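You operate a simulated robot arm through the tools that you are given. There is no shell and no other tool. Be economical: measure what you need, move in short steps, check, and stop when the job is done.

You are at the controls of a simulated robot arm. One attempt, no reset.

Task
Put the tall beaker that says "green" from the top of the front bench on top of the label pack there. Put the teal wiping pad from the top of the front bench on the filling table top. Press the start button three times. Fetch the test glass that says "N6" from the top of the front drum c and stand it on the top of the front drum b. Stack the beige cap from the top of the right end drum on top of the red cap. Put the blue square bottle from the can ledge on the top of the front drum a and the yellow square bottle on the top of the corner drum. Put the flask on the top of the carton table away on the lower shelf of the can bench. Do these in any order. Set down upright: tall beaker, test glass, square bottle, flask.

The check looks at the end state, three seconds after you hand in, the way a careful person would. Anything else that was tipped, shoved, dropped, spilled or broken makes it a failure. Lids that push on must go on centred and level and be pressed home; caps that screw on are set level and turned clockwise until they are tight.

Robot
A 6-joint arm with a two-finger gripper on a trunk, on a base that drives. Base frame: it is fixed to the floor where the robot stands at the start and does not move with it; the origin is under the middle of the robot, x ahead of it, y to its left, z up; the surface under the hand at the start is at about z = 760. Lengths are in mm, angles in degrees, forces in N, time in s.
Its first joint turns from -166.0 to 166.0 degrees. Places, roughly: cap [500, 6750, 750]; filling table top [3000, -200, 400]; flask [6250, 250, 750]; label pack [500, 0, 750]; lower shelf of the can bench [7100, 6900, 200]; square bottle [2000, 6250, 500]; start button [2400, 1200, 1000]; tall beaker [500, 250, 750]; test glass [0, 6750, 750]; top of the corner drum (26x26 cm) [500, 7160, 740]; top of the front drum A (26x26 cm) [-960, 6680, 740]; top of the front drum B (26x26 cm) [-480, 6700, 740]; wiping pad [750, 250, 750]. Payload 3.43 kg.
Tool frame: the origin (TCP) lies between the finger pads and is the grasp point; the fingertips stand 20 mm ahead of it; z points along the fingers, y is the line along which they close. The gripper opens to 190 mm. The gripper's body begins 248 mm behind the TCP.
Orientation is that of the tool frame in the base frame, as a unit quaternion [x, y, z, w]. With the fingers straight down and closing along the base's y, the tool's x points along the base's -x, its y along +y and its z along -z.

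Tools
- The arm moves only by the tool apply_moves. Its argument "commands" is text: rows parted by semicolons, each of 7 numbers parted by spaces: the closure, from 0 (fully open) to 1 (shut), then the shift along the base's x, y, z in m, then the turn, a rotation vector about the base's x, y, z in degrees. In form: gripper dx dy dz wx wy wz; .... A call has 1 to 8 rows; each row is the pose to reach, as a shift and turn from the pose commanded when the call began. Rows are played at 5 a second. More than 50 mm and 8.6 degrees between two rows, or a gripper value outside its range, and nothing of the call is played. Where a pose cannot be reached the arm comes as near as it can. A force on the tool above 40 N (or 10 N above the force at the start of the call, whichever is more), or a blocked arm, ends the call early, and 0.2 s more pass. The fingers move at their own pace (about 45 mm/s each) and stop on an object; they squeeze with about 24 N. The grip force told is the motor's: it shows also when the fingers shut on nothing. Time passes only in rows, and 0.2 s behind the last, so rows that repeat a pose let the fingers close. It gives the time, the measured TCP pose, the force on the tool (base axes), the opening and the grip force at its end, in the units of the frame above (readings bear some noise), with the torque about the TCP (base axes, N m) and any sound that the robot's microphone picked up, and new pictures: "show" is both (left out), scene, wrist or none.
- Cameras (640 x 400 px; columns grow to the right, rows downward): "scene" is now at [30.5, 190.9, 1306]; the picture's right is [-0.08, -1.00, 0.00], its down [-0.45, 0.04, -0.89] and it looks along [0.89, -0.07, -0.45] (base axes); focal length 294 px, centre (320, 200). "wrist" rides on the gripper at [70, -8, -288] in the tool frame; the picture's right is [0.12, 0.99, 0.00], its down [-0.96, 0.12, -0.25] and it looks along [-0.25, 0.03, 0.97] (tool axes); focal length 261 px, centre (320, 200). There is no depth. A picture from a camera that has moved, and an enlarged one, comes with that camera's place and axes in the base frame and with its lens.
- slide_trunk(by): slides the trunk up (or, below 0, down) by that many mm; the arm and the scene camera ride with it, the base frame stays. It gives what a move gives, with no picture.
- base_move(legs): drives the robot by 1 to 6 legs, each [ahead, turn to the left] in mm and degrees, along the robot's own axes; the way and the turn of a leg run together, so that a leg with both is an arc; at most 1500 mm and 180 degrees a leg. The arm and the cameras ride along, it lands a little off, and it stops where it bumps. It gives what a move gives, and a new picture of the scene camera.
- turn_head(pan, tilt): turns the head with the scene camera to pan (to the left, within 155 degrees either way) and tilt (down, from -29 to 69), counted from straight ahead of the robot. It gives what a move gives, and a new picture of the scene camera.
- close_up(camera, box): a new picture of the part [left, top, right, bottom] of that camera's present view, enlarged. It takes no simulated time.
- sign_off(): hands the job in; it is judged then, once.

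Work in short steps. Places have to be worked out from the pictures, the camera data and where the tool is seen: move nearer, look again, correct. Check each grasp and each placing, and mend what went wrong. You have 217 turns and 260 pictures in all, those below and enlarged ones among them. Open the gripper and draw the arm clear of the work before you hand the job in, unless the task says otherwise; then end with one line.

The tools are called after "Call:" by a JSON object that holds its "method" and its "body". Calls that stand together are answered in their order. apply_moves: Moves the arm, as the interface text tells. Its arguments: {"type":"object","properties":{"commands":{"type":"string"},"show":{"type":"string","enum":["both","scene","wrist","none"]}},"required":["commands"]} The other tools are called the same way: slide_trunk (by) slides the trunk up or down; base_move (legs) drives the base; turn_head (pan, tilt) turns the head that bears the scene camera; close_up (camera, box) takes an enlarged picture of a part of a camera's view; sign_off () hands the job in.

At the start:

```text
clock: 0.0
tcp_pos: [802.1, 284.7, 1046.9]
ee_rot: [-0.001, 1.0, 0.0, -0.001]
wrist_force: [0.4, -1.0, -0.5]
wrist_torque: [0.0, 0.01, -0.02]
finger_gap: 190.0
grip_force: 0.0
trunk travel left (down, up): [-100.0, 140.0]
robot x, y, heading: [1.1, 3.4, -0.0]
head pan, tilt: [-4.8, 26.6]
```

scene: 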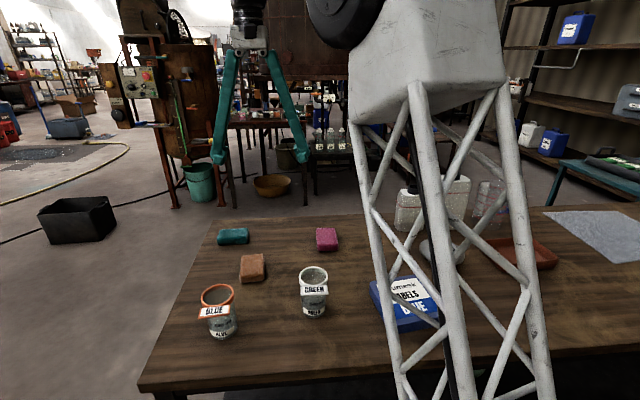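
wrist: 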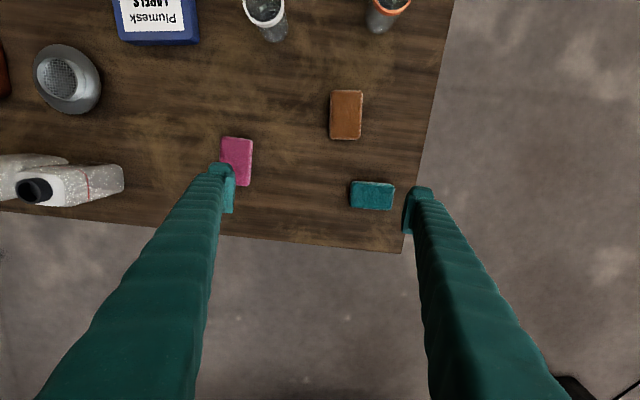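

The beaker seems to be near (535,165) and the teal pad near (847,406). I'll move the hand over the beaker at the present height to get a better look.

Call:
{"method": "apply_moves", "body": {"commands": "0 -0.045 -0.02 0 0 0 0; 0 -0.09 -0.04 0 0 0 0; 0 -0.135 -0.06 0 0 0 0; 0 -0.18 -0.08 0 0 0 0; 0 -0.225 -0.10 0 0 0 0; 0 -0.267 -0.12 0 0 0 0; 0 -0.267 -0.12 0 0 0 0"}}

```text
clock: 1.6
tcp_pos: [534.9, 163.4, 1047.1]
ee_rot: [0.0, 1.0, 0.0, 0.0]
wrist_force: [-0.5, 0.2, -0.5]
wrist_torque: [0.03, -0.03, 0.02]
finger_gap: 190.0
grip_force: 0.0
trunk travel left (down, up): [-100.0, 140.0]
robot x, y, heading: [-0.1, -0.1, 0.2]
head pan, tilt: [-4.8, 26.6]
camera scene: at [30.4, 190.7, 1306.0], right [-0.08, -1.0, 0.0], down [-0.45, 0.04, -0.89], along [0.89, -0.07, -0.45], focal length 294 px, centre (320, 200)
camera wrist: at [462.9, 155.1, 1335.0], right [-0.12, 0.99, 0.0], down [0.96, 0.12, 0.25], along [0.25, 0.03, -0.97], focal length 261 px, centre (320, 200)
```

scene: 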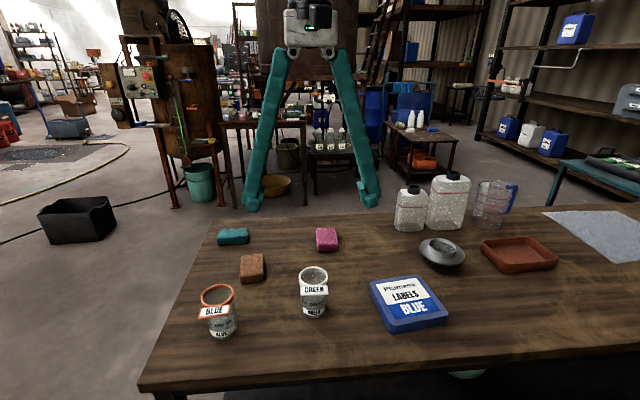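
wrist: 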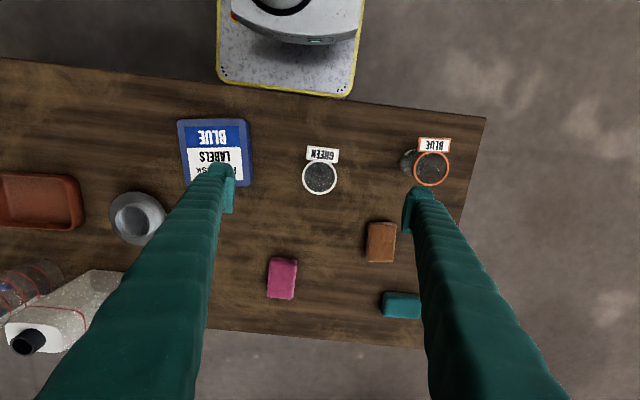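

The beaker is about 63 mm across at (547,165), standing on z≈760. I'll narrow the fingers to about 130 mm and go down around it.

Call:
{"method": "apply_moves", "body": {"commands": "0.3 0.012 0.002 -0.04 0 0 0; 0.3 0.012 0.002 -0.08 0 0 0; 0.3 0.012 0.002 -0.12 0 0 0; 0.3 0.012 0.002 -0.16 0 0 0; 0.3 0.012 0.002 -0.16 0 0 0"}}

```text
clock: 2.8
tcp_pos: [546.6, 166.2, 886.6]
ee_rot: [0.001, 1.0, 0.0, 0.0]
wrist_force: [0.0, -0.1, -0.2]
wrist_torque: [-0.02, -0.04, -0.01]
finger_gap: 133.1
grip_force: 0.0
trunk travel left (down, up): [-100.0, 140.0]
robot x, y, heading: [1.3, -0.7, -0.0]
head pan, tilt: [-4.8, 26.6]
camera scene: at [30.5, 190.8, 1306.0], right [-0.08, -1.0, 0.0], down [-0.45, 0.04, -0.89], along [0.89, -0.07, -0.45], focal length 294 px, centre (320, 200)
camera wrist: at [475.5, 158.1, 1173.7], right [-0.12, 0.99, 0.0], down [0.96, 0.12, 0.25], along [0.25, 0.03, -0.97], focal length 261 px, centre (320, 200)
```

scene: 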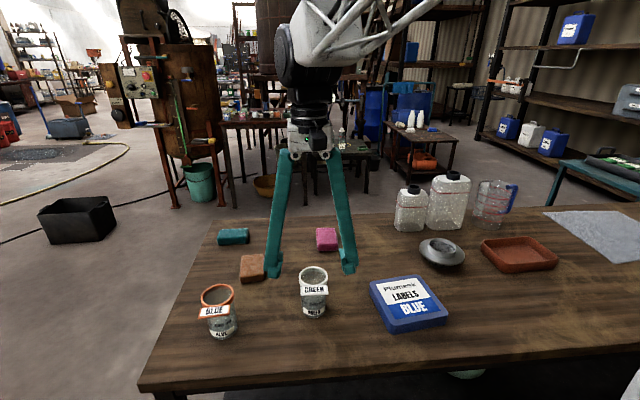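
wrist: 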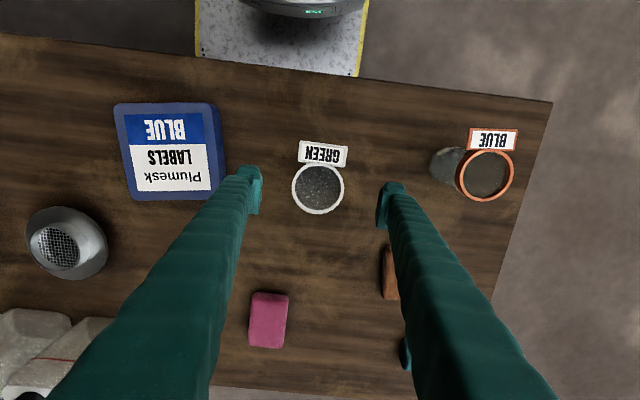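

The estimate holds: the beaker is at (544,164). I'll go down to z≈808 and close.

Call:
{"method": "apply_moves", "body": {"commands": "0.3 -0.002 -0.002 -0.04 0 0 0; 0.3 -0.002 -0.002 -0.078 0 0 0; 1 -0.002 -0.002 -0.078 0 0 0; 1 -0.002 -0.002 -0.078 0 0 0; 1 -0.002 -0.002 -0.078 0 0 0; 1 -0.002 -0.002 -0.078 0 0 0; 1 -0.002 -0.002 -0.078 0 0 0"}}

```text
clock: 4.4
tcp_pos: [545.5, 163.9, 808.9]
ee_rot: [0.0, 1.0, 0.0, 0.0]
wrist_force: [0.0, 0.1, 0.2]
wrist_torque: [0.02, 0.02, 0.0]
finger_gap: 60.8
grip_force: 23.9
trunk travel left (down, up): [-100.0, 140.0]
robot x, y, heading: [-2.3, 1.6, -0.1]
head pan, tilt: [-4.8, 26.6]
camera scene: at [30.5, 190.8, 1306.0], right [-0.08, -1.0, 0.0], down [-0.45, 0.04, -0.89], along [0.89, -0.07, -0.45], focal length 294 px, centre (320, 200)
camera wrist: at [473.0, 156.0, 1096.5], right [-0.12, 0.99, 0.0], down [0.96, 0.12, 0.25], along [0.25, 0.03, -0.97], focal length 261 px, centre (320, 200)
```

scene: 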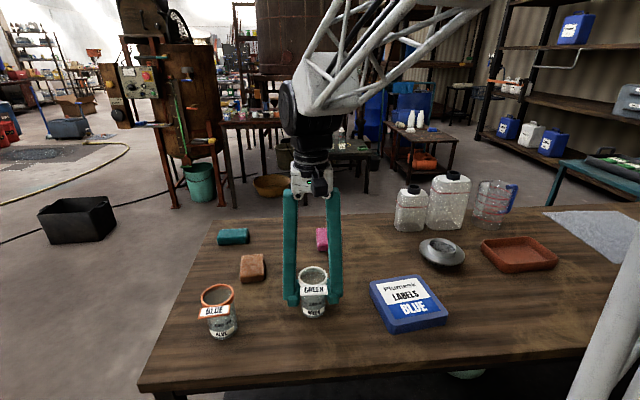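
wrist: 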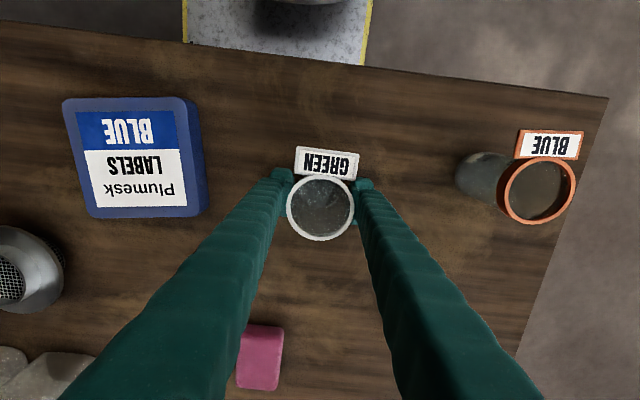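

Gripped at 61 mm. I'll lift 70 mm and carry it gently to the pack's centre, about (527,-52).

Call:
{"method": "apply_moves", "body": {"commands": "1 0 0 0.035 0 0 0; 1 0 0 0.07 0 0 0; 1 -0.003 -0.04 0.07 0 0 0; 1 -0.007 -0.085 0.07 0 0 0; 1 -0.01 -0.13 0.07 0 0 0; 1 -0.014 -0.175 0.07 0 0 0; 1 -0.018 -0.216 0.07 0 0 0; 1 -0.018 -0.216 0.07 0 0 0"}}

```text
clock: 6.2
tcp_pos: [528.1, -52.5, 880.0]
ee_rot: [0.0, 1.0, 0.001, 0.0]
wrist_force: [0.6, 0.4, 0.3]
wrist_torque: [-0.04, -0.03, 0.0]
finger_gap: 60.7
grip_force: 24.1
trunk travel left (down, up): [-100.0, 140.0]
robot x, y, heading: [0.9, 0.5, -0.0]
head pan, tilt: [-4.8, 26.6]
camera scene: at [30.4, 190.8, 1306.0], right [-0.08, -1.0, 0.0], down [-0.45, 0.04, -0.89], along [0.89, -0.07, -0.45], focal length 294 px, centre (320, 200)
camera wrist: at [454.9, -60.8, 1166.9], right [-0.12, 0.99, 0.0], down [0.96, 0.12, 0.25], along [0.25, 0.03, -0.97], focal length 261 px, centre (320, 200)
```

scene: 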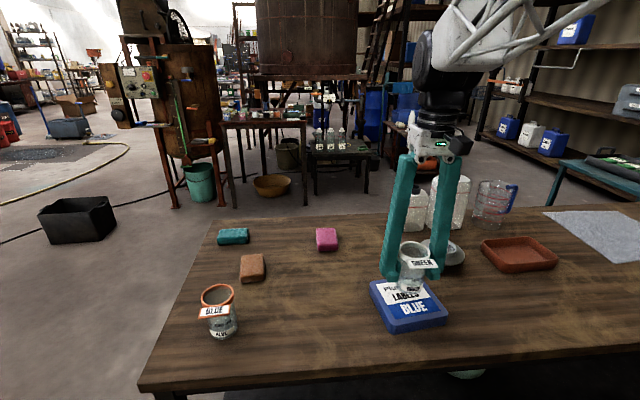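
wrist: 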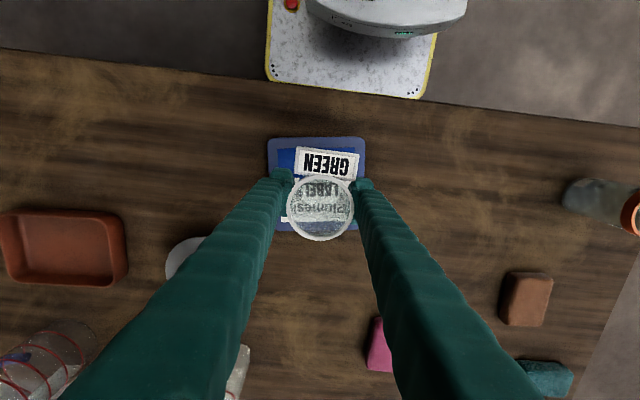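

It's over the pack. I'll lower slowly until the force shows contact.

Call:
{"method": "apply_moves", "body": {"commands": "1 0 0 -0.015 0 0 0; 1 0 0 -0.025 0 0 0; 1 0 0 -0.03 0 0 0; 1 0 0 -0.034 0 0 0; 1 0 0 -0.037 0 0 0; 1 0 0 -0.04 0 0 0; 1 0 0 -0.043 0 0 0; 1 0 0 -0.046 0 0 0"}}

```text
clock: 8.0
tcp_pos: [526.4, -50.9, 834.2]
ee_rot: [0.0, 1.0, 0.0, 0.001]
wrist_force: [1.4, -1.7, 20.6]
wrist_torque: [0.01, 0.02, 0.03]
finger_gap: 61.1
grip_force: 24.4
trunk travel left (down, up): [-100.0, 140.0]
robot x, y, heading: [3.4, 3.5, -0.2]
head pan, tilt: [-4.8, 26.6]
camera scene: at [30.1, 190.7, 1306.2], right [-0.08, -1.0, 0.0], down [-0.45, 0.04, -0.89], along [0.89, -0.07, -0.45], focal length 294 px, centre (320, 200)
camera wrist: at [455.0, -59.6, 1121.3], right [-0.12, 0.99, 0.0], down [0.96, 0.12, 0.25], along [0.25, 0.03, -0.97], focal length 261 px, centre (320, 200)
```

scene: 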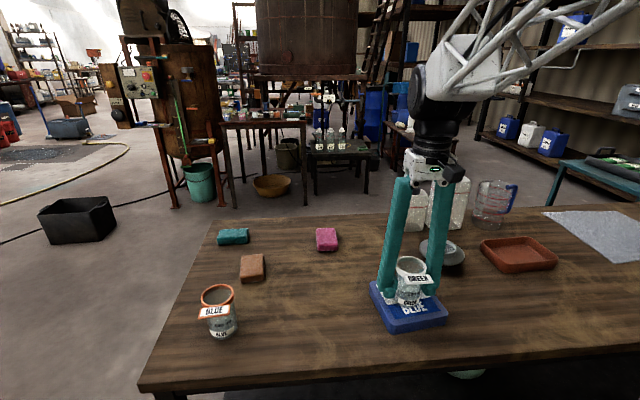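
wrist: 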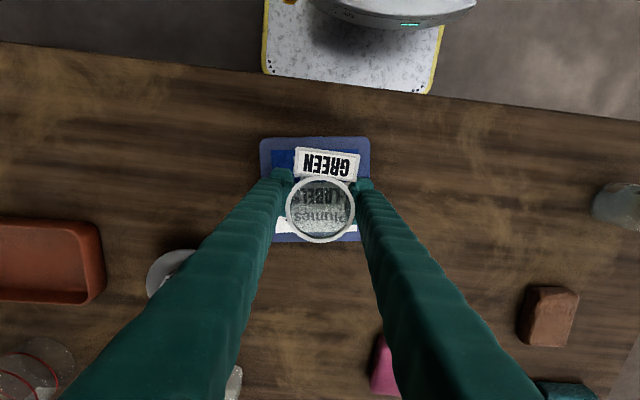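

It's standing on the pack with 20 N of contact. I'll ease up 2 mm, open, and lift away.

Call:
{"method": "apply_moves", "body": {"commands": "1 0 0 0.002 0 0 0; 0.4 0 0 0.002 0 0 0; 0.4 0 0 0.002 0 0 0; 0.4 0 0 0.002 0 0 0; 0.4 0 0 0.03 0 0 0; 0.4 0 0 0.07 0 0 0; 0.4 0 0 0.11 0 0 0; 0.4 0 0 0.15 0 0 0", "show": "scene"}}

```text
clock: 9.8
tcp_pos: [525.8, -51.3, 981.6]
ee_rot: [0.001, 1.0, 0.0, 0.001]
wrist_force: [0.7, -0.3, 0.1]
wrist_torque: [0.02, 0.05, 0.0]
finger_gap: 113.8
grip_force: 0.0
trunk travel left (down, up): [-100.0, 140.0]
robot x, y, heading: [0.7, 1.8, -0.2]
head pan, tilt: [-4.8, 26.6]
camera scene: at [30.6, 190.7, 1306.0], right [-0.08, -1.0, 0.0], down [-0.45, 0.04, -0.89], along [0.89, -0.07, -0.45], focal length 294 px, centre (320, 200)
```

scene: 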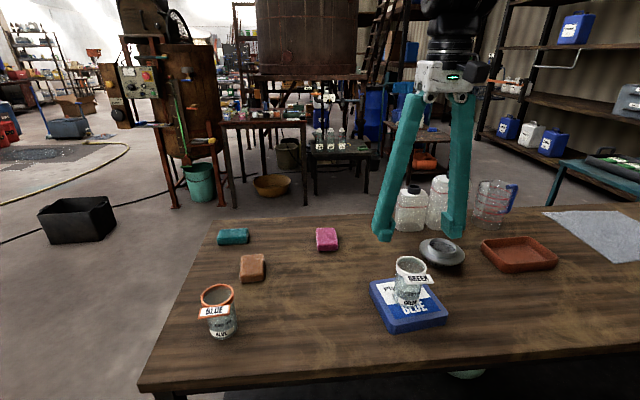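

The beaker stands well on the pack. Next I'll move over to the teal pad near (847,406).

Call:
{"method": "apply_moves", "body": {"commands": "0.4 0.028 0.04 0 0 0 0; 0.4 0.056 0.08 0 0 0 0; 0.4 0.084 0.12 0 0 0 0; 0.4 0.112 0.16 0 0 0 0; 0.4 0.14 0.2 0 0 0 0; 0.4 0.168 0.24 0 0 0 0; 0.4 0.196 0.28 0 0 0 0", "show": "none"}}

Call:
{"method": "apply_moves", "body": {"commands": "0.2 0.028 0.04 0 0 0 0; 0.2 0.056 0.08 -0.01 0 0 0; 0.2 0.084 0.12 -0.025 0 0 0; 0.2 0.112 0.16 -0.05 0 0 0; 0.2 0.124 0.177 -0.09 0 0 0; 0.2 0.124 0.177 -0.09 0 0 0"}}

```text
clock: 11.4
tcp_pos: [723.1, 229.3, 984.4]
ee_rot: [0.0, 1.0, 0.0, 0.0]
wrist_force: [-1.5, 0.0, 1.1]
wrist_torque: [0.15, -0.18, 0.01]
finger_gap: 113.9
grip_force: 0.0
trunk travel left (down, up): [-100.0, 140.0]
robot x, y, heading: [1.3, -2.1, 0.2]
head pan, tilt: [-4.8, 26.6]
```

```text
refused: row 3 steps farther than a row can; nothing moved
```

The third row's step was a bit over the limit, so I'll split the descent into smaller rows.

Call:
{"method": "apply_moves", "body": {"commands": "0.2 0.028 0.04 0 0 0 0; 0.2 0.056 0.08 0 0 0 0; 0.2 0.084 0.12 0 0 0 0; 0.2 0.112 0.16 0 0 0 0; 0.2 0.124 0.177 -0.04 0 0 0; 0.2 0.124 0.177 -0.08 0 0 0; 0.2 0.124 0.177 -0.08 0 0 0"}}

```text
clock: 13.0
tcp_pos: [847.0, 405.9, 902.3]
ee_rot: [0.0, 1.0, 0.0, 0.001]
wrist_force: [0.0, 0.0, -0.4]
wrist_torque: [0.0, 0.01, -0.02]
finger_gap: 151.9
grip_force: 0.1
trunk travel left (down, up): [-100.0, 140.0]
robot x, y, heading: [2.2, -2.1, -0.1]
head pan, tilt: [-4.8, 26.6]
camera scene: at [30.6, 191.0, 1306.0], right [-0.08, -1.0, 0.0], down [-0.45, 0.04, -0.89], along [0.89, -0.07, -0.45], focal length 294 px, centre (320, 200)
camera wrist: at [774.4, 398.1, 1189.1], right [-0.12, 0.99, 0.0], down [0.96, 0.12, 0.25], along [0.25, 0.03, -0.97], focal length 261 px, centre (320, 200)
```

scene: 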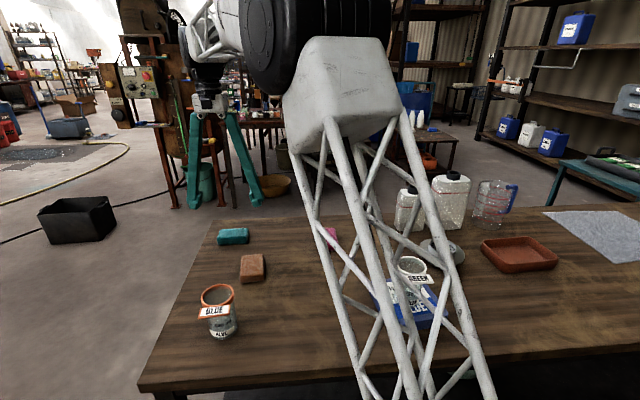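
wrist: 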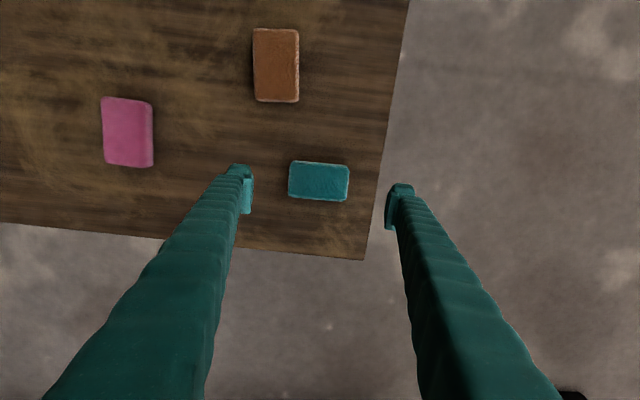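

The pad is centred under the hand and measures about 94 mm along y. I'll go down and grip it.

Call:
{"method": "apply_moves", "body": {"commands": "0.2 0 0 -0.04 0 0 0; 0.2 0 0 -0.08 0 0 0; 0.2 0 0 -0.117 0 0 0; 1 0 0 -0.117 0 0 0; 1 0 0 -0.117 0 0 0; 1 0 0 -0.117 0 0 0; 1 0 0 -0.117 0 0 0; 1 0 0 -0.117 0 0 0", "show": "wrist"}}

Call:
{"method": "apply_moves", "body": {"commands": "1 0 0 0.04 0 0 0; 1 0 0 0.08 0 0 0; 1 0 0 0.12 0 0 0; 1 0 0 0.16 0 0 0; 1 0 0 0.2 0 0 0; 1 0 0 0.24 0 0 0"}}

```text
clock: 14.8
tcp_pos: [848.1, 407.5, 785.5]
ee_rot: [0.0, 1.0, -0.001, 0.0]
wrist_force: [-0.5, 0.3, -0.2]
wrist_torque: [-0.01, -0.01, 0.03]
finger_gap: 93.7
grip_force: 23.9
trunk travel left (down, up): [-100.0, 140.0]
robot x, y, heading: [0.2, 0.5, -0.2]
head pan, tilt: [-4.8, 26.6]
camera wrist: at [774.9, 398.3, 1073.9], right [-0.12, 0.99, 0.0], down [0.96, 0.12, 0.25], along [0.25, 0.03, -0.97], focal length 261 px, centre (320, 200)
```

wrist: 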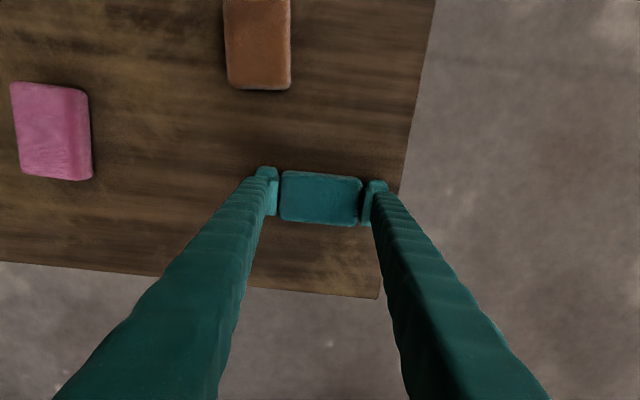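

```text
clock: 16.2
tcp_pos: [846.2, 405.0, 1026.1]
ee_rot: [0.001, 1.0, 0.0, 0.001]
wrist_force: [-0.5, 0.4, -0.2]
wrist_torque: [0.03, 0.0, 0.01]
finger_gap: 93.8
grip_force: 24.1
trunk travel left (down, up): [-100.0, 140.0]
robot x, y, heading: [-0.3, 0.8, 0.1]
head pan, tilt: [-4.8, 26.6]
camera scene: at [30.6, 191.0, 1305.9], right [-0.08, -1.0, 0.0], down [-0.45, 0.04, -0.89], along [0.89, -0.07, -0.45], focal length 294 px, centre (320, 200)
camera wrist: at [775.3, 396.8, 1313.2], right [-0.12, 0.99, 0.0], down [0.96, 0.12, 0.25], along [0.25, 0.03, -0.97], focal length 261 px, centre (320, 200)
```

scene: 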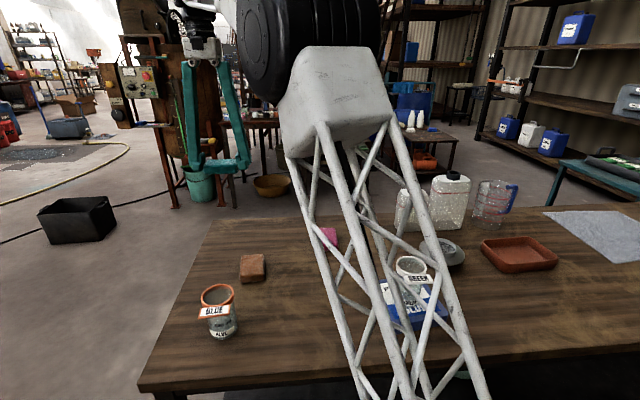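
wrist: 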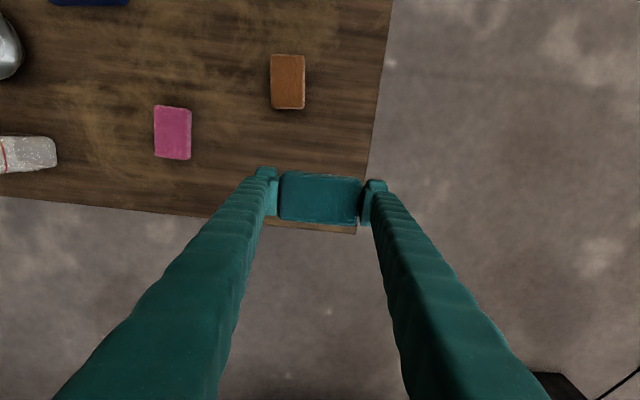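

The pad is held. I'll tuck the arm towards the robot and then look around before driving.

Call:
{"method": "apply_moves", "body": {"commands": "1 -0.035 -0.035 0.01 0 0 0; 1 -0.07 -0.07 0.02 0 0 0; 1 -0.105 -0.105 0.03 0 0 0; 1 -0.14 -0.14 0.04 0 0 0; 1 -0.175 -0.175 0.05 0 0 0; 1 -0.21 -0.21 0.06 0 0 0; 1 -0.245 -0.245 0.07 0 0 0; 1 -0.28 -0.28 0.08 0 0 0", "show": "none"}}

Call:
{"method": "apply_moves", "body": {"commands": "1 -0.04 -0.025 0.01 0 0 0; 1 -0.08 -0.05 0.02 0 0 0; 1 -0.12 -0.075 0.03 0 0 0; 1 -0.16 -0.1 0.04 0 0 0; 1 -0.16 -0.1 0.04 0 0 0", "show": "none"}}

Call:
{"method": "turn_head", "body": {"pan": 80, "tilt": 25}}

Call:
{"method": "turn_head", "body": {"pan": 150, "tilt": 30}}

```text
refused: row 1 steps farther than a row can; nothing moved
```

```text
clock: 17.4
tcp_pos: [686.9, 304.8, 1065.9]
ee_rot: [0.0, 1.0, 0.0, 0.0]
wrist_force: [-0.2, -0.1, -0.1]
wrist_torque: [0.04, -0.05, 0.02]
finger_gap: 93.8
grip_force: 24.4
trunk travel left (down, up): [-100.0, 140.0]
robot x, y, heading: [1.9, -0.8, 0.3]
head pan, tilt: [-4.8, 26.6]
```

```text
clock: 19.0
tcp_pos: [685.7, 305.5, 1066.3]
ee_rot: [0.0, 1.0, 0.0, 0.0]
wrist_force: [0.5, -0.7, -0.5]
wrist_torque: [0.0, -0.05, -0.03]
finger_gap: 93.6
grip_force: 24.0
trunk travel left (down, up): [-100.0, 140.0]
robot x, y, heading: [-4.3, -0.7, -0.0]
head pan, tilt: [80.0, 25.0]
camera scene: at [-44.7, 289.3, 1308.6], right [0.98, -0.17, 0.0], down [-0.07, -0.42, -0.91], along [0.16, 0.89, -0.42], focal length 294 px, centre (320, 200)
```

scene: 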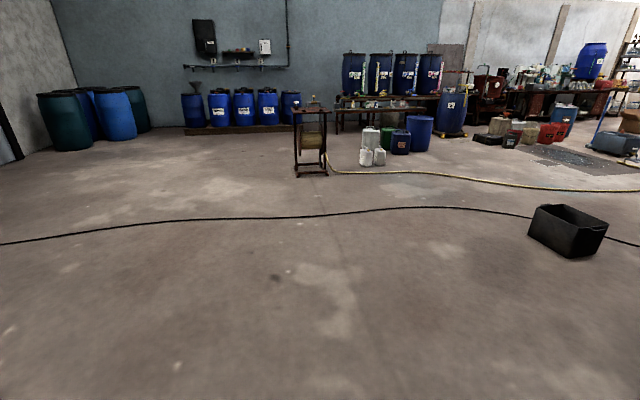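

```text
clock: 20.4
tcp_pos: [687.8, 305.6, 1064.9]
ee_rot: [0.0, 1.0, 0.0, 0.0]
wrist_force: [-0.2, -0.4, -0.7]
wrist_torque: [0.0, 0.0, 0.05]
finger_gap: 93.7
grip_force: 24.5
trunk travel left (down, up): [-100.0, 140.0]
robot x, y, heading: [1.0, 0.5, -0.0]
head pan, tilt: [150.0, 30.0]
camera scene: at [-139.1, 243.8, 1300.7], right [0.5, 0.87, 0.0], down [0.43, -0.25, -0.87], along [-0.75, 0.43, -0.5], focal length 294 px, centre (320, 200)
```

scene: 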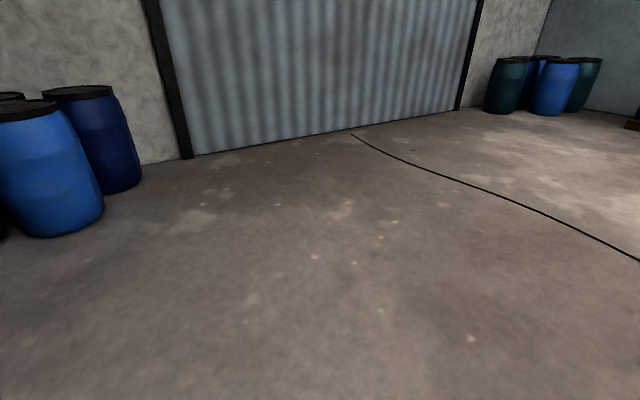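

There's open floor behind and to the left. I'll finish tucking, back off, and drive around the bench's left end.

Call:
{"method": "apply_moves", "body": {"commands": "1 -0.033 -0.033 0 0 0 0; 1 -0.066 -0.066 0 0 0 0; 1 -0.1 -0.1 0 0 0 0; 1 -0.133 -0.133 0 0 0 0; 1 -0.166 -0.166 0 0 0 0; 1 -0.2 -0.2 0 0 0 0; 1 -0.22 -0.235 0 0 0 0; 1 -0.22 -0.235 0 0 0 0", "show": "none"}}

Call:
{"method": "turn_head", "body": {"pan": 0, "tilt": 25}}

Call:
{"method": "base_move", "body": {"legs": [[-350, 0], [0, 90], [1050, 0], [0, -90]]}}

```text
clock: 22.2
tcp_pos: [465.1, 70.7, 1066.1]
ee_rot: [0.0, 1.0, 0.001, 0.0]
wrist_force: [0.8, -0.5, -0.9]
wrist_torque: [-0.01, 0.01, 0.03]
finger_gap: 93.5
grip_force: 24.3
trunk travel left (down, up): [-100.0, 140.0]
robot x, y, heading: [0.8, 3.3, -0.1]
head pan, tilt: [150.0, 30.0]
```

```text
clock: 24.6
tcp_pos: [466.6, 69.8, 1065.8]
ee_rot: [0.0, 1.0, 0.0, -0.001]
wrist_force: [-0.2, 0.9, -0.2]
wrist_torque: [0.0, -0.01, 0.0]
finger_gap: 93.4
grip_force: 23.9
trunk travel left (down, up): [-100.0, 140.0]
robot x, y, heading: [-0.3, 0.9, 0.0]
head pan, tilt: [0.0, 25.0]
camera scene: at [31.2, 198.5, 1308.6], right [0.0, -1.0, 0.0], down [-0.42, 0.0, -0.91], along [0.91, 0.0, -0.42], focal length 294 px, centre (320, 200)
```

scene: 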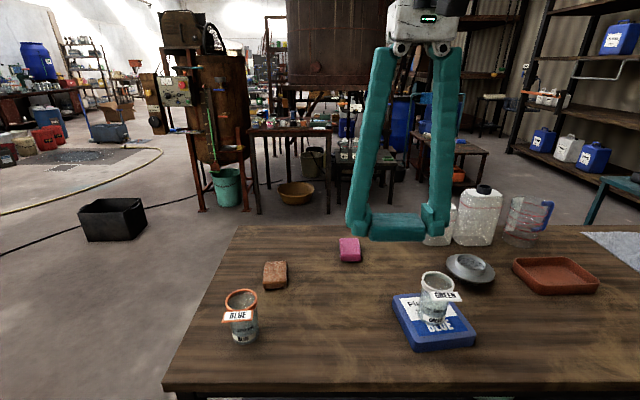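

```text
clock: 39.9
tcp_pos: [116.8, 1125.4, 1066.0]
ee_rot: [0.003, 1.0, 0.0, 0.0]
wrist_force: [0.0, 0.2, -0.2]
wrist_torque: [0.02, -0.01, -0.03]
finger_gap: 93.4
grip_force: 24.1
trunk travel left (down, up): [-100.0, 140.0]
robot x, y, heading: [-347.9, 1054.4, -0.2]
head pan, tilt: [0.0, 25.0]
camera scene: at [-318.2, 1255.6, 1308.6], right [0.0, -1.0, 0.0], down [-0.42, 0.0, -0.91], along [0.91, 0.0, -0.42], focal length 294 px, centre (320, 200)
```

scene: 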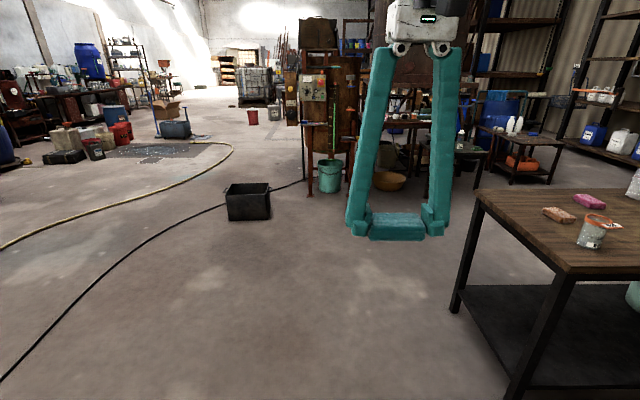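

The way ahead is clear to x≈1700. I'll drive there, go down the aisle behind the bench, and face the filling table.

Call:
{"method": "base_move", "body": {"legs": [[1400, 0], [650, 0], [0, -90], [1270, 0], [0, 90]]}}

```text
clock: 64.1
tcp_pos: [2170.7, -132.0, 1066.9]
ee_rot: [-0.001, 1.0, 0.0, 0.0]
wrist_force: [0.4, 0.2, -0.4]
wrist_torque: [0.01, 0.02, 0.0]
finger_gap: 93.4
grip_force: 24.4
trunk travel left (down, up): [-100.0, 140.0]
robot x, y, heading: [1702.2, -200.5, 0.2]
head pan, tilt: [0.0, 25.0]
camera scene: at [1735.4, -5.6, 1308.6], right [0.0, -1.0, 0.0], down [-0.42, 0.0, -0.91], along [0.91, 0.0, -0.42], focal length 294 px, centre (320, 200)
```

scene: 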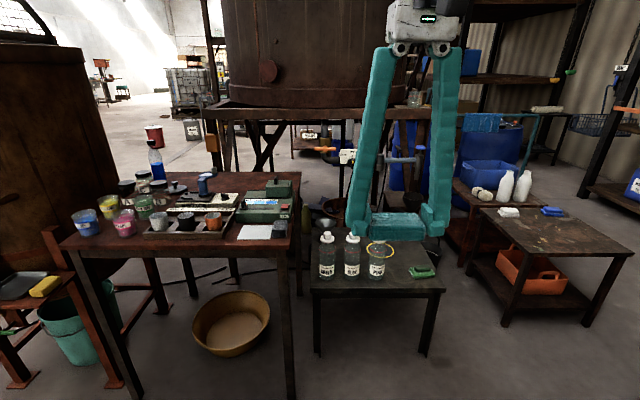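

The filling table is the low one with three bottles. I'll drive 350 mm closer and then extend the arm over it, to find free space with the wrist camera.

Call:
{"method": "base_move", "body": {"legs": [[330, 0]]}}

Call:
{"method": "turn_head", "body": {"pan": -20, "tilt": 45}}

```text
clock: 66.3
tcp_pos: [2501.5, -134.0, 1066.5]
ee_rot: [0.001, 1.0, -0.001, 0.0]
wrist_force: [-0.2, -0.1, -0.7]
wrist_torque: [0.0, -0.02, -0.03]
finger_gap: 93.5
grip_force: 24.2
trunk travel left (down, up): [-100.0, 140.0]
robot x, y, heading: [2038.2, -201.4, -0.2]
head pan, tilt: [0.0, 25.0]
camera scene: at [2068.0, -5.7, 1308.6], right [0.0, -1.0, 0.0], down [-0.42, 0.0, -0.91], along [0.91, 0.0, -0.42], focal length 294 px, centre (320, 200)
```

scene: 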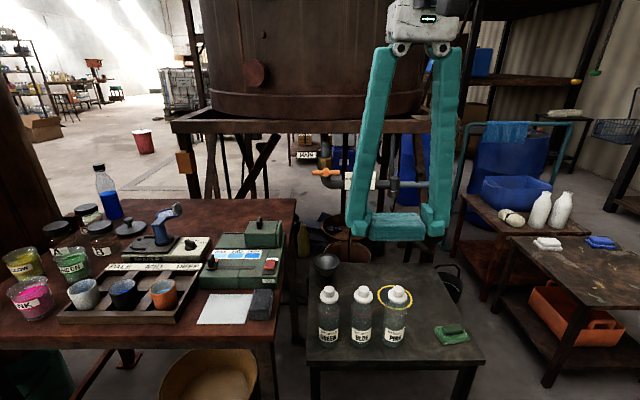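

```text
clock: 67.1
tcp_pos: [2501.8, -133.0, 1067.3]
ee_rot: [0.001, 1.0, 0.0, 0.0]
wrist_force: [0.7, 0.0, -0.5]
wrist_torque: [-0.02, 0.0, 0.02]
finger_gap: 93.5
grip_force: 23.9
trunk travel left (down, up): [-100.0, 140.0]
robot x, y, heading: [2038.1, -199.2, -0.0]
head pan, tilt: [-20.0, 45.0]
camera scene: at [2052.4, -33.4, 1278.1], right [-0.34, -0.94, 0.0], down [-0.66, 0.24, -0.71], along [0.66, -0.24, -0.71], focal length 294 px, centre (320, 200)
```

scene: 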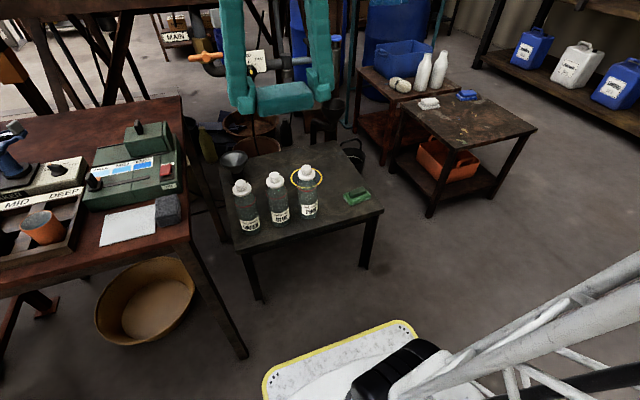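

Free table space looks to be near (2950,-420), but a pipe and valve hang above somewhere around there. I'll go 110 mm closer and shift the hand aside, so I can see the pipe.

Call:
{"method": "base_move", "body": {"legs": [[110, 0]]}}

Call:
{"method": "apply_moves", "body": {"commands": "1 0 -0.045 0 0 0 0; 1 0 -0.09 0 0 0 0; 1 0 -0.135 0 0 0 0; 1 0 -0.18 0 0 0 0; 1 0 -0.225 0 0 0 0; 1 0 -0.27 0 0 0 0; 1 0 -0.3 0 0 0 0; 1 0 -0.3 0 0 0 0", "show": "wrist"}}

Call:
{"method": "turn_head", "body": {"pan": -10, "tilt": 30}}

```text
clock: 68.3
tcp_pos: [2615.1, -133.2, 1067.2]
ee_rot: [0.001, 1.0, 0.0, 0.0]
wrist_force: [-0.5, 0.6, 0.1]
wrist_torque: [0.03, -0.03, -0.01]
finger_gap: 93.4
grip_force: 24.0
trunk travel left (down, up): [-100.0, 140.0]
robot x, y, heading: [2147.8, -204.5, -0.1]
head pan, tilt: [-20.0, 45.0]
camera scene: at [2163.8, -33.6, 1278.1], right [-0.34, -0.94, 0.0], down [-0.66, 0.24, -0.71], along [0.66, -0.24, -0.71], focal length 294 px, centre (320, 200)
```

scene: 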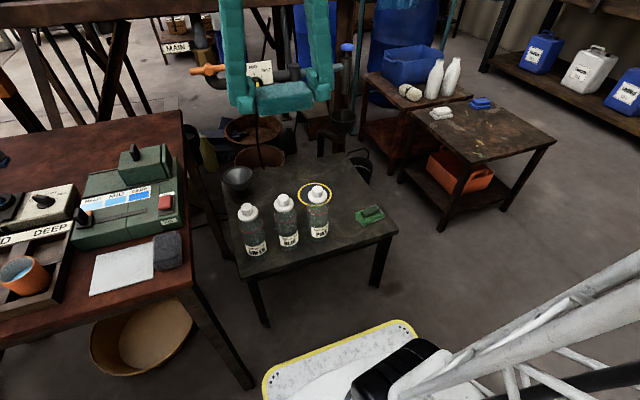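

```text
clock: 70.1
tcp_pos: [2615.3, -434.0, 1065.3]
ee_rot: [0.0, 1.0, 0.0, 0.0]
wrist_force: [-0.5, 1.5, 0.0]
wrist_torque: [0.0, 0.01, 0.0]
finger_gap: 93.2
grip_force: 24.5
trunk travel left (down, up): [-100.0, 140.0]
robot x, y, heading: [2147.8, -201.0, -0.0]
head pan, tilt: [-20.0, 45.0]
camera wrist: at [2542.1, -441.5, 1353.5], right [-0.12, 0.99, 0.0], down [0.96, 0.11, 0.25], along [0.25, 0.03, -0.97], focal length 261 px, centre (320, 200)
```

wrist: 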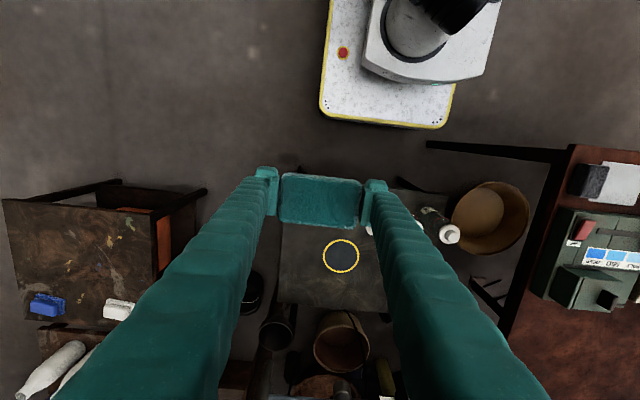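

```text
clock: 70.9
tcp_pos: [2613.3, -433.5, 1066.0]
ee_rot: [0.002, 1.0, 0.0, 0.0]
wrist_force: [-0.6, -0.9, -1.3]
wrist_torque: [-0.03, 0.0, -0.03]
finger_gap: 93.5
grip_force: 23.7
trunk travel left (down, up): [-100.0, 140.0]
robot x, y, heading: [2147.9, -202.7, -0.2]
head pan, tilt: [-10.0, 30.0]
camera scene: at [2176.6, -21.6, 1300.6], right [-0.18, -0.98, 0.0], down [-0.49, 0.09, -0.87], along [0.85, -0.15, -0.5], focal length 294 px, centre (320, 200)
```

scene: 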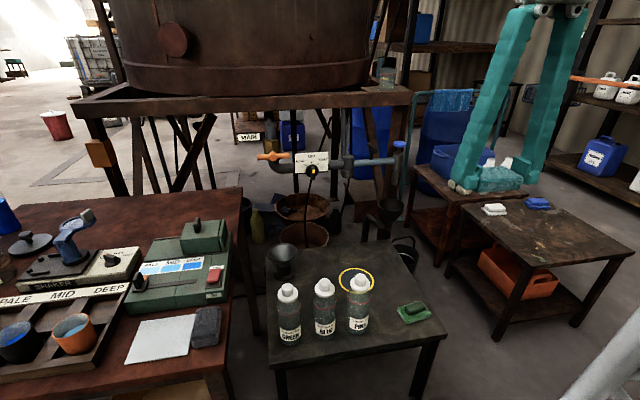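

The yellow ring is a mark on the table at (3006,-303), and the pipe sits back at x≈3200. I'll set the pad at about (2980,-455), clear of the ring, the green block and the bottles, lowering the trunk first.

Call:
{"method": "slide_trunk", "body": {"by": -100}}

Call:
{"method": "apply_moves", "body": {"commands": "1 0.045 -0.003 0 0 0 0; 1 0.09 -0.006 0 0 0 0; 1 0.135 -0.009 0 0 0 0; 1 0.18 -0.012 0 0 0 0; 1 0.225 -0.015 0 0 0 0; 1 0.27 -0.018 0 0 0 0; 1 0.315 -0.02 0 0 0 0; 1 0.36 -0.022 0 0 0 0", "show": "none"}}

Call:
{"method": "apply_moves", "body": {"commands": "1 0 0 -0.05 0 0 0; 1 0 0 -0.1 0 0 0; 1 0 0 -0.15 0 0 0; 1 0 0 -0.2 0 0 0; 1 0 0 -0.25 0 0 0; 1 0 0 -0.3 0 0 0; 1 0 0 -0.35 0 0 0; 1 0 0 -0.35 0 0 0"}}

```text
clock: 72.2
tcp_pos: [2614.9, -432.2, 966.2]
ee_rot: [0.001, 1.0, 0.0, 0.0]
wrist_force: [0.5, 0.0, -0.8]
wrist_torque: [0.03, -0.03, -0.02]
finger_gap: 93.7
grip_force: 24.1
trunk travel left (down, up): [0.0, 240.0]
robot x, y, heading: [2149.6, -208.0, -0.2]
head pan, tilt: [-10.0, 30.0]
```

```text
clock: 74.0
tcp_pos: [2975.0, -454.1, 966.8]
ee_rot: [0.001, 1.0, 0.0, 0.0]
wrist_force: [-1.7, 0.1, 1.4]
wrist_torque: [-0.03, -0.23, 0.04]
finger_gap: 93.8
grip_force: 24.1
trunk travel left (down, up): [0.0, 240.0]
robot x, y, heading: [2146.7, -202.4, -0.0]
head pan, tilt: [-10.0, 30.0]
```

```text
clock: 75.8
tcp_pos: [2974.1, -454.4, 615.5]
ee_rot: [0.001, 1.0, 0.0, 0.0]
wrist_force: [0.2, -1.0, -1.1]
wrist_torque: [-0.01, -0.03, -0.02]
finger_gap: 93.7
grip_force: 24.2
trunk travel left (down, up): [0.0, 240.0]
robot x, y, heading: [2151.3, -210.1, -0.1]
head pan, tilt: [-10.0, 30.0]
camera scene: at [2176.6, -21.6, 1200.7], right [-0.17, -0.98, 0.0], down [-0.49, 0.09, -0.87], along [0.85, -0.15, -0.5], focal length 294 px, centre (320, 200)
camera wrist: at [2902.1, -462.5, 902.9], right [-0.12, 0.99, 0.0], down [0.96, 0.11, 0.25], along [0.25, 0.03, -0.97], focal length 261 px, centre (320, 200)
```

scene: 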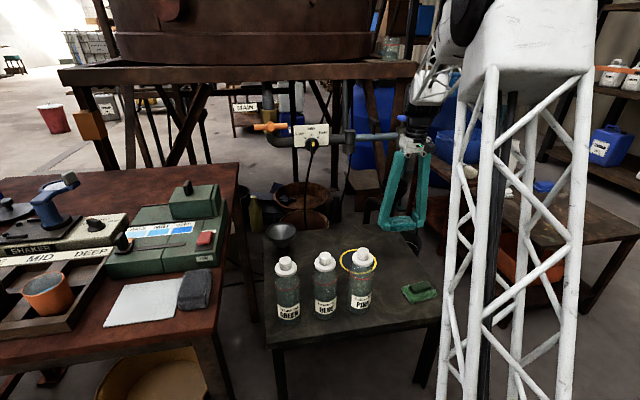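
wrist: 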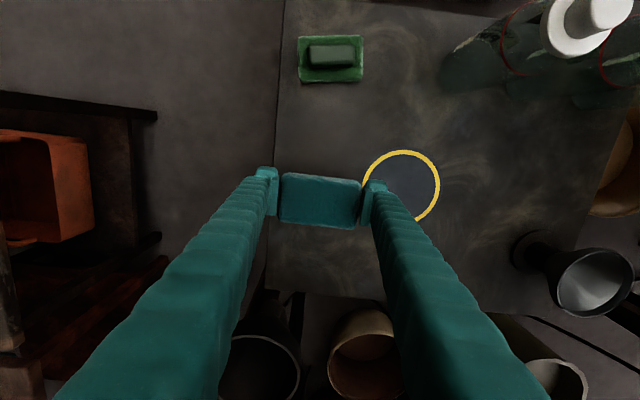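

Clear all around. I'll lower onto the table until it touches.

Call:
{"method": "apply_moves", "body": {"commands": "1 0 0 -0.05 0 0 0; 1 0 0 -0.1 0 0 0; 1 0 0 -0.15 0 0 0; 1 0 0 -0.175 0 0 0; 1 0 0 -0.182 0 0 0; 1 0 0 -0.187 0 0 0; 1 0 0 -0.191 0 0 0; 1 0 0 -0.194 0 0 0", "show": "wrist"}}

```text
clock: 76.7
tcp_pos: [2975.0, -455.7, 467.6]
ee_rot: [0.0, 1.0, 0.0, 0.003]
wrist_force: [-13.5, 3.6, 32.5]
wrist_torque: [1.17, 0.46, 0.37]
finger_gap: 95.0
grip_force: 23.5
trunk travel left (down, up): [0.0, 240.0]
robot x, y, heading: [2147.6, -203.2, -0.2]
head pan, tilt: [-10.0, 30.0]
stopped in row 4: the force on the tool passed its limit at 76 N (the readings are from after the stop); the commanded pose is now the measured one
camera wrist: at [2901.4, -463.5, 754.8], right [-0.12, 0.99, 0.0], down [0.96, 0.12, 0.25], along [0.25, 0.03, -0.97], focal length 261 px, centre (320, 200)
```

wrist: 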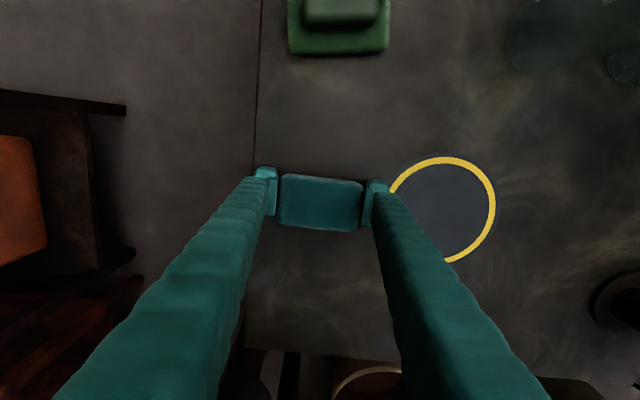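

The table top is nearer z≈442 and the pad is down on it. I'll ease off 2 mm, open a little and rise.

Call:
{"method": "apply_moves", "body": {"commands": "1 0 0 0.002 0 0 0; 0.4 0 0 0.002 0 0 0; 0.4 0 0 0.002 0 0 0; 0.4 0 0 0.002 0 0 0; 0.4 0 0 0.04 0 0 0; 0.4 0 0 0.09 0 0 0; 0.4 0 0 0.14 0 0 0; 0.4 0 0 0.19 0 0 0", "show": "both"}}

```text
clock: 78.5
tcp_pos: [2975.5, -454.6, 653.5]
ee_rot: [0.0, 1.0, 0.001, 0.001]
wrist_force: [0.2, 0.3, -0.9]
wrist_torque: [0.03, 0.08, -0.05]
finger_gap: 113.9
grip_force: 0.1
trunk travel left (down, up): [0.0, 240.0]
robot x, y, heading: [2148.7, -201.7, 0.1]
head pan, tilt: [-10.0, 30.0]
camera scene: at [2177.1, -21.8, 1200.6], right [-0.17, -0.98, 0.0], down [-0.49, 0.09, -0.87], along [0.85, -0.15, -0.5], focal length 294 px, centre (320, 200)
camera wrist: at [2903.5, -464.1, 940.4], right [-0.12, 0.99, 0.0], down [0.96, 0.12, 0.25], along [0.25, 0.03, -0.97], focal length 261 px, centre (320, 200)
```

scene: 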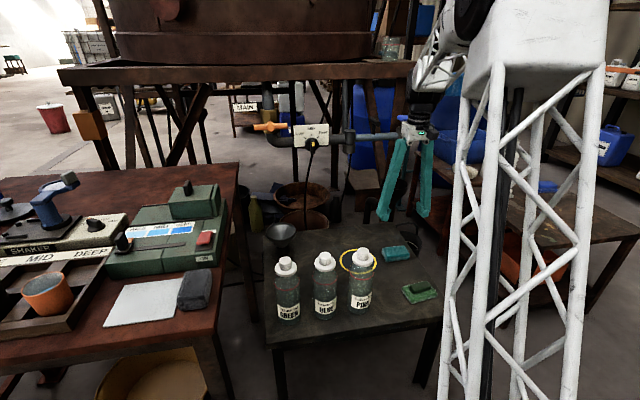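
wrist: 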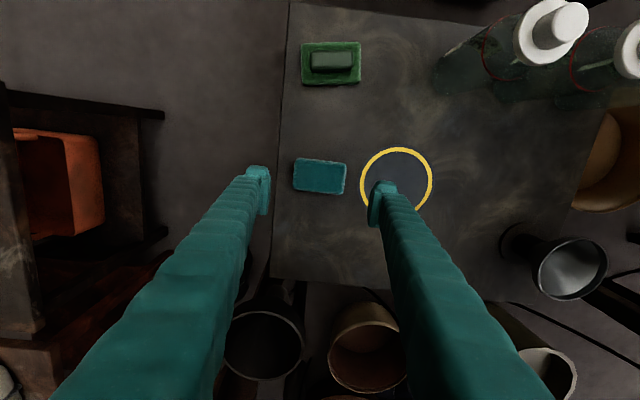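

The pad is placed. I'll rise, retract, raise the trunk, back away and drive toward the control panel.

Call:
{"method": "apply_moves", "body": {"commands": "0.4 -0.02 0 0.04 0 0 0; 0.4 -0.04 0 0.085 0 0 0; 0.4 -0.06 0 0.13 0 0 0; 0.4 -0.08 0 0.175 0 0 0; 0.4 -0.1 0 0.22 0 0 0; 0.4 -0.12 0 0.265 0 0 0; 0.4 -0.15 0.02 0.3 0 0 0; 0.4 -0.19 0.04 0.31 0 0 0", "show": "none"}}

Call:
{"method": "apply_moves", "body": {"commands": "1 -0.04 0.02 0.01 0 0 0; 1 -0.08 0.04 0.02 0 0 0; 1 -0.12 0.06 0.02 0 0 0; 1 -0.16 0.08 0.02 0 0 0; 1 -0.2 0.1 0.02 0 0 0; 1 -0.23 0.13 0.02 0 0 0; 1 -0.23 0.17 0.02 0 0 0; 1 -0.23 0.2 0.02 0 0 0", "show": "none"}}

Call:
{"method": "slide_trunk", "body": {"by": 100}}

Call:
{"method": "turn_head", "body": {"pan": 0, "tilt": 20}}

Call:
{"method": "base_move", "body": {"legs": [[-550, 0], [0, 90], [1400, 0], [0, -90]]}}

```text
refused: row 7 steps farther than a row can; nothing moved
```

```text
clock: 80.3
tcp_pos: [2746.5, -256.5, 673.1]
ee_rot: [0.001, 1.0, -0.001, 0.002]
wrist_force: [-0.9, -0.1, -0.4]
wrist_torque: [0.03, 0.02, -0.02]
finger_gap: 0.1
grip_force: 23.8
trunk travel left (down, up): [0.0, 240.0]
robot x, y, heading: [2148.5, -204.6, -0.0]
head pan, tilt: [-10.0, 30.0]
```

```text
clock: 81.7
tcp_pos: [2746.7, -256.6, 772.7]
ee_rot: [0.0, 1.0, -0.001, 0.002]
wrist_force: [-0.3, -0.4, 0.0]
wrist_torque: [0.01, 0.01, 0.02]
finger_gap: 0.2
grip_force: 23.7
trunk travel left (down, up): [-100.0, 140.0]
robot x, y, heading: [2147.0, -206.4, 0.1]
head pan, tilt: [-10.0, 30.0]
```

```text
clock: 82.4
tcp_pos: [2746.5, -255.7, 773.8]
ee_rot: [0.0, 1.0, -0.001, 0.002]
wrist_force: [-0.2, 0.3, 0.4]
wrist_torque: [-0.03, 0.0, 0.0]
finger_gap: 0.0
grip_force: 23.8
trunk travel left (down, up): [-100.0, 140.0]
robot x, y, heading: [2146.9, -203.3, -0.4]
head pan, tilt: [0.0, 20.0]
camera scene: at [2180.8, -5.9, 1316.7], right [0.0, -1.0, 0.0], down [-0.34, 0.0, -0.94], along [0.94, 0.0, -0.34], focal length 294 px, centre (320, 200)
```

scene: 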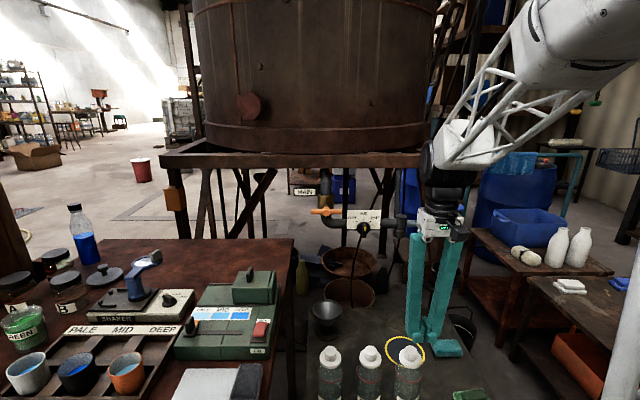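

```text
clock: 100.1
tcp_pos: [2212.3, 1137.1, 772.9]
ee_rot: [0.004, 1.0, -0.001, 0.003]
wrist_force: [0.2, -0.7, -0.8]
wrist_torque: [0.02, 0.02, 0.02]
finger_gap: 0.0
grip_force: 24.4
trunk travel left (down, up): [-100.0, 140.0]
robot x, y, heading: [1616.1, 1196.5, -0.8]
head pan, tilt: [0.0, 20.0]
camera scene: at [1648.6, 1392.3, 1316.7], right [-0.01, -1.0, 0.0], down [-0.34, 0.0, -0.94], along [0.94, -0.01, -0.34], focal length 294 px, centre (320, 200)
```

scene: 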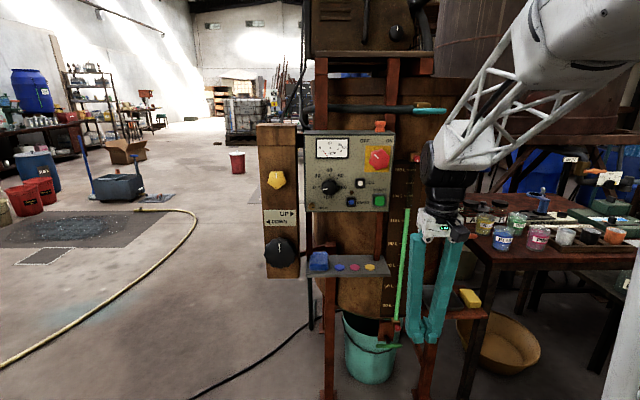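

The first retract was refused, so the hand passed low over the table. The bottles still stand in the later picture and no contact force showed. I'll enlarge the panel to find the start button.

Call:
{"method": "close_up", "body": {"camera": "scene", "box": [250, 110, 410, 210]}}

```text
4.00 times, centred on (330, 160) of scene
camera zoom: at [1648.6, 1392.3, 1316.7], right [-0.01, -1.0, 0.0], down [-0.34, 0.0, -0.94], along [0.94, -0.01, -0.34], focal length 1176 px, centre (280, 360)
```

zoom: 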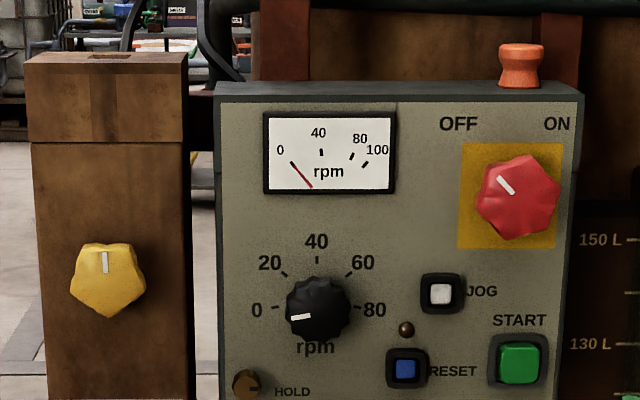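

START is the green button. I'll raise the trunk 140 mm for a second viewpoint, so I can triangulate the button.

Call:
{"method": "slide_trunk", "body": {"by": 140}}

Call:
{"method": "close_up", "body": {"camera": "scene", "box": [300, 180, 460, 280]}}

```text
clock: 101.8
tcp_pos: [2212.2, 1137.7, 912.5]
ee_rot: [0.004, 1.0, 0.0, 0.003]
wrist_force: [0.5, -1.3, 0.3]
wrist_torque: [-0.02, -0.03, 0.03]
finger_gap: 0.1
grip_force: 24.5
trunk travel left (down, up): [-240.0, 0.0]
robot x, y, heading: [1614.1, 1197.4, -0.4]
head pan, tilt: [0.0, 20.0]
```

```text
4.00 times, centred on (380, 230) of scene
camera zoom: at [1648.6, 1392.3, 1456.7], right [-0.01, -1.0, 0.0], down [-0.34, 0.0, -0.94], along [0.94, -0.01, -0.34], focal length 1176 px, centre (80, 80)
```

zoom: 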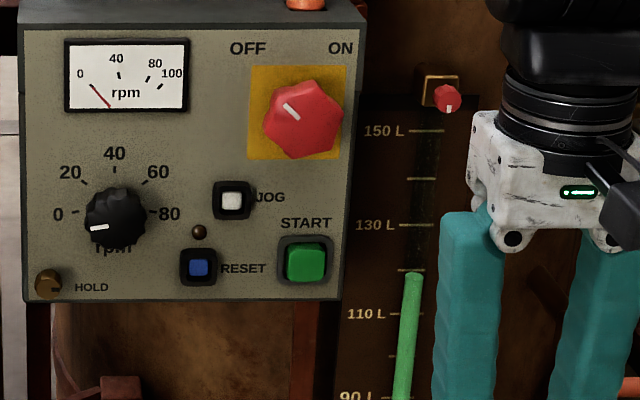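

The button is at about (2409,1219,1039). I'll turn the tool to point forward while shifting to stand off in front of it.

Call:
{"method": "apply_moves", "body": {"commands": "1 -0.01 0.01 0.02 0 -8.5 0; 1 -0.01 0.02 0.04 0 -17 0; 1 -0.01 0.03 0.06 0 -25.5 0; 1 -0.01 0.04 0.08 0 -34 0; 1 -0.01 0.05 0.1 0 -42.5 0; 1 0 0.06 0.11 0 -51 0; 1 0.01 0.07 0.12 0 -59.5 0; 1 0.01 0.07 0.12 0 -59.5 0", "show": "scene"}}

```text
clock: 103.6
tcp_pos: [2229.6, 1206.4, 1052.4]
ee_rot: [0.001, 0.887, 0.006, 0.461]
wrist_force: [0.1, -0.9, -0.3]
wrist_torque: [-0.04, 0.03, -0.01]
finger_gap: 0.0
grip_force: 24.1
out of reach, approached as far as the arm can: row 6, 7, 8
trunk travel left (down, up): [-240.0, 0.0]
robot x, y, heading: [1615.3, 1196.0, -0.5]
head pan, tilt: [0.0, 20.0]
camera scene: at [1648.4, 1392.3, 1456.7], right [-0.01, -1.0, 0.0], down [-0.34, 0.0, -0.94], along [0.94, -0.01, -0.34], focal length 294 px, centre (320, 200)
```

scene: 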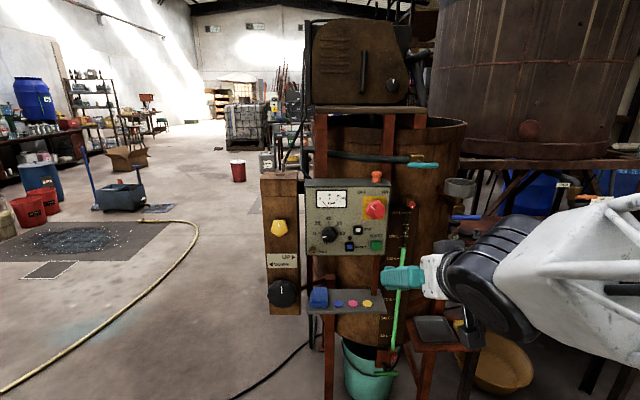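

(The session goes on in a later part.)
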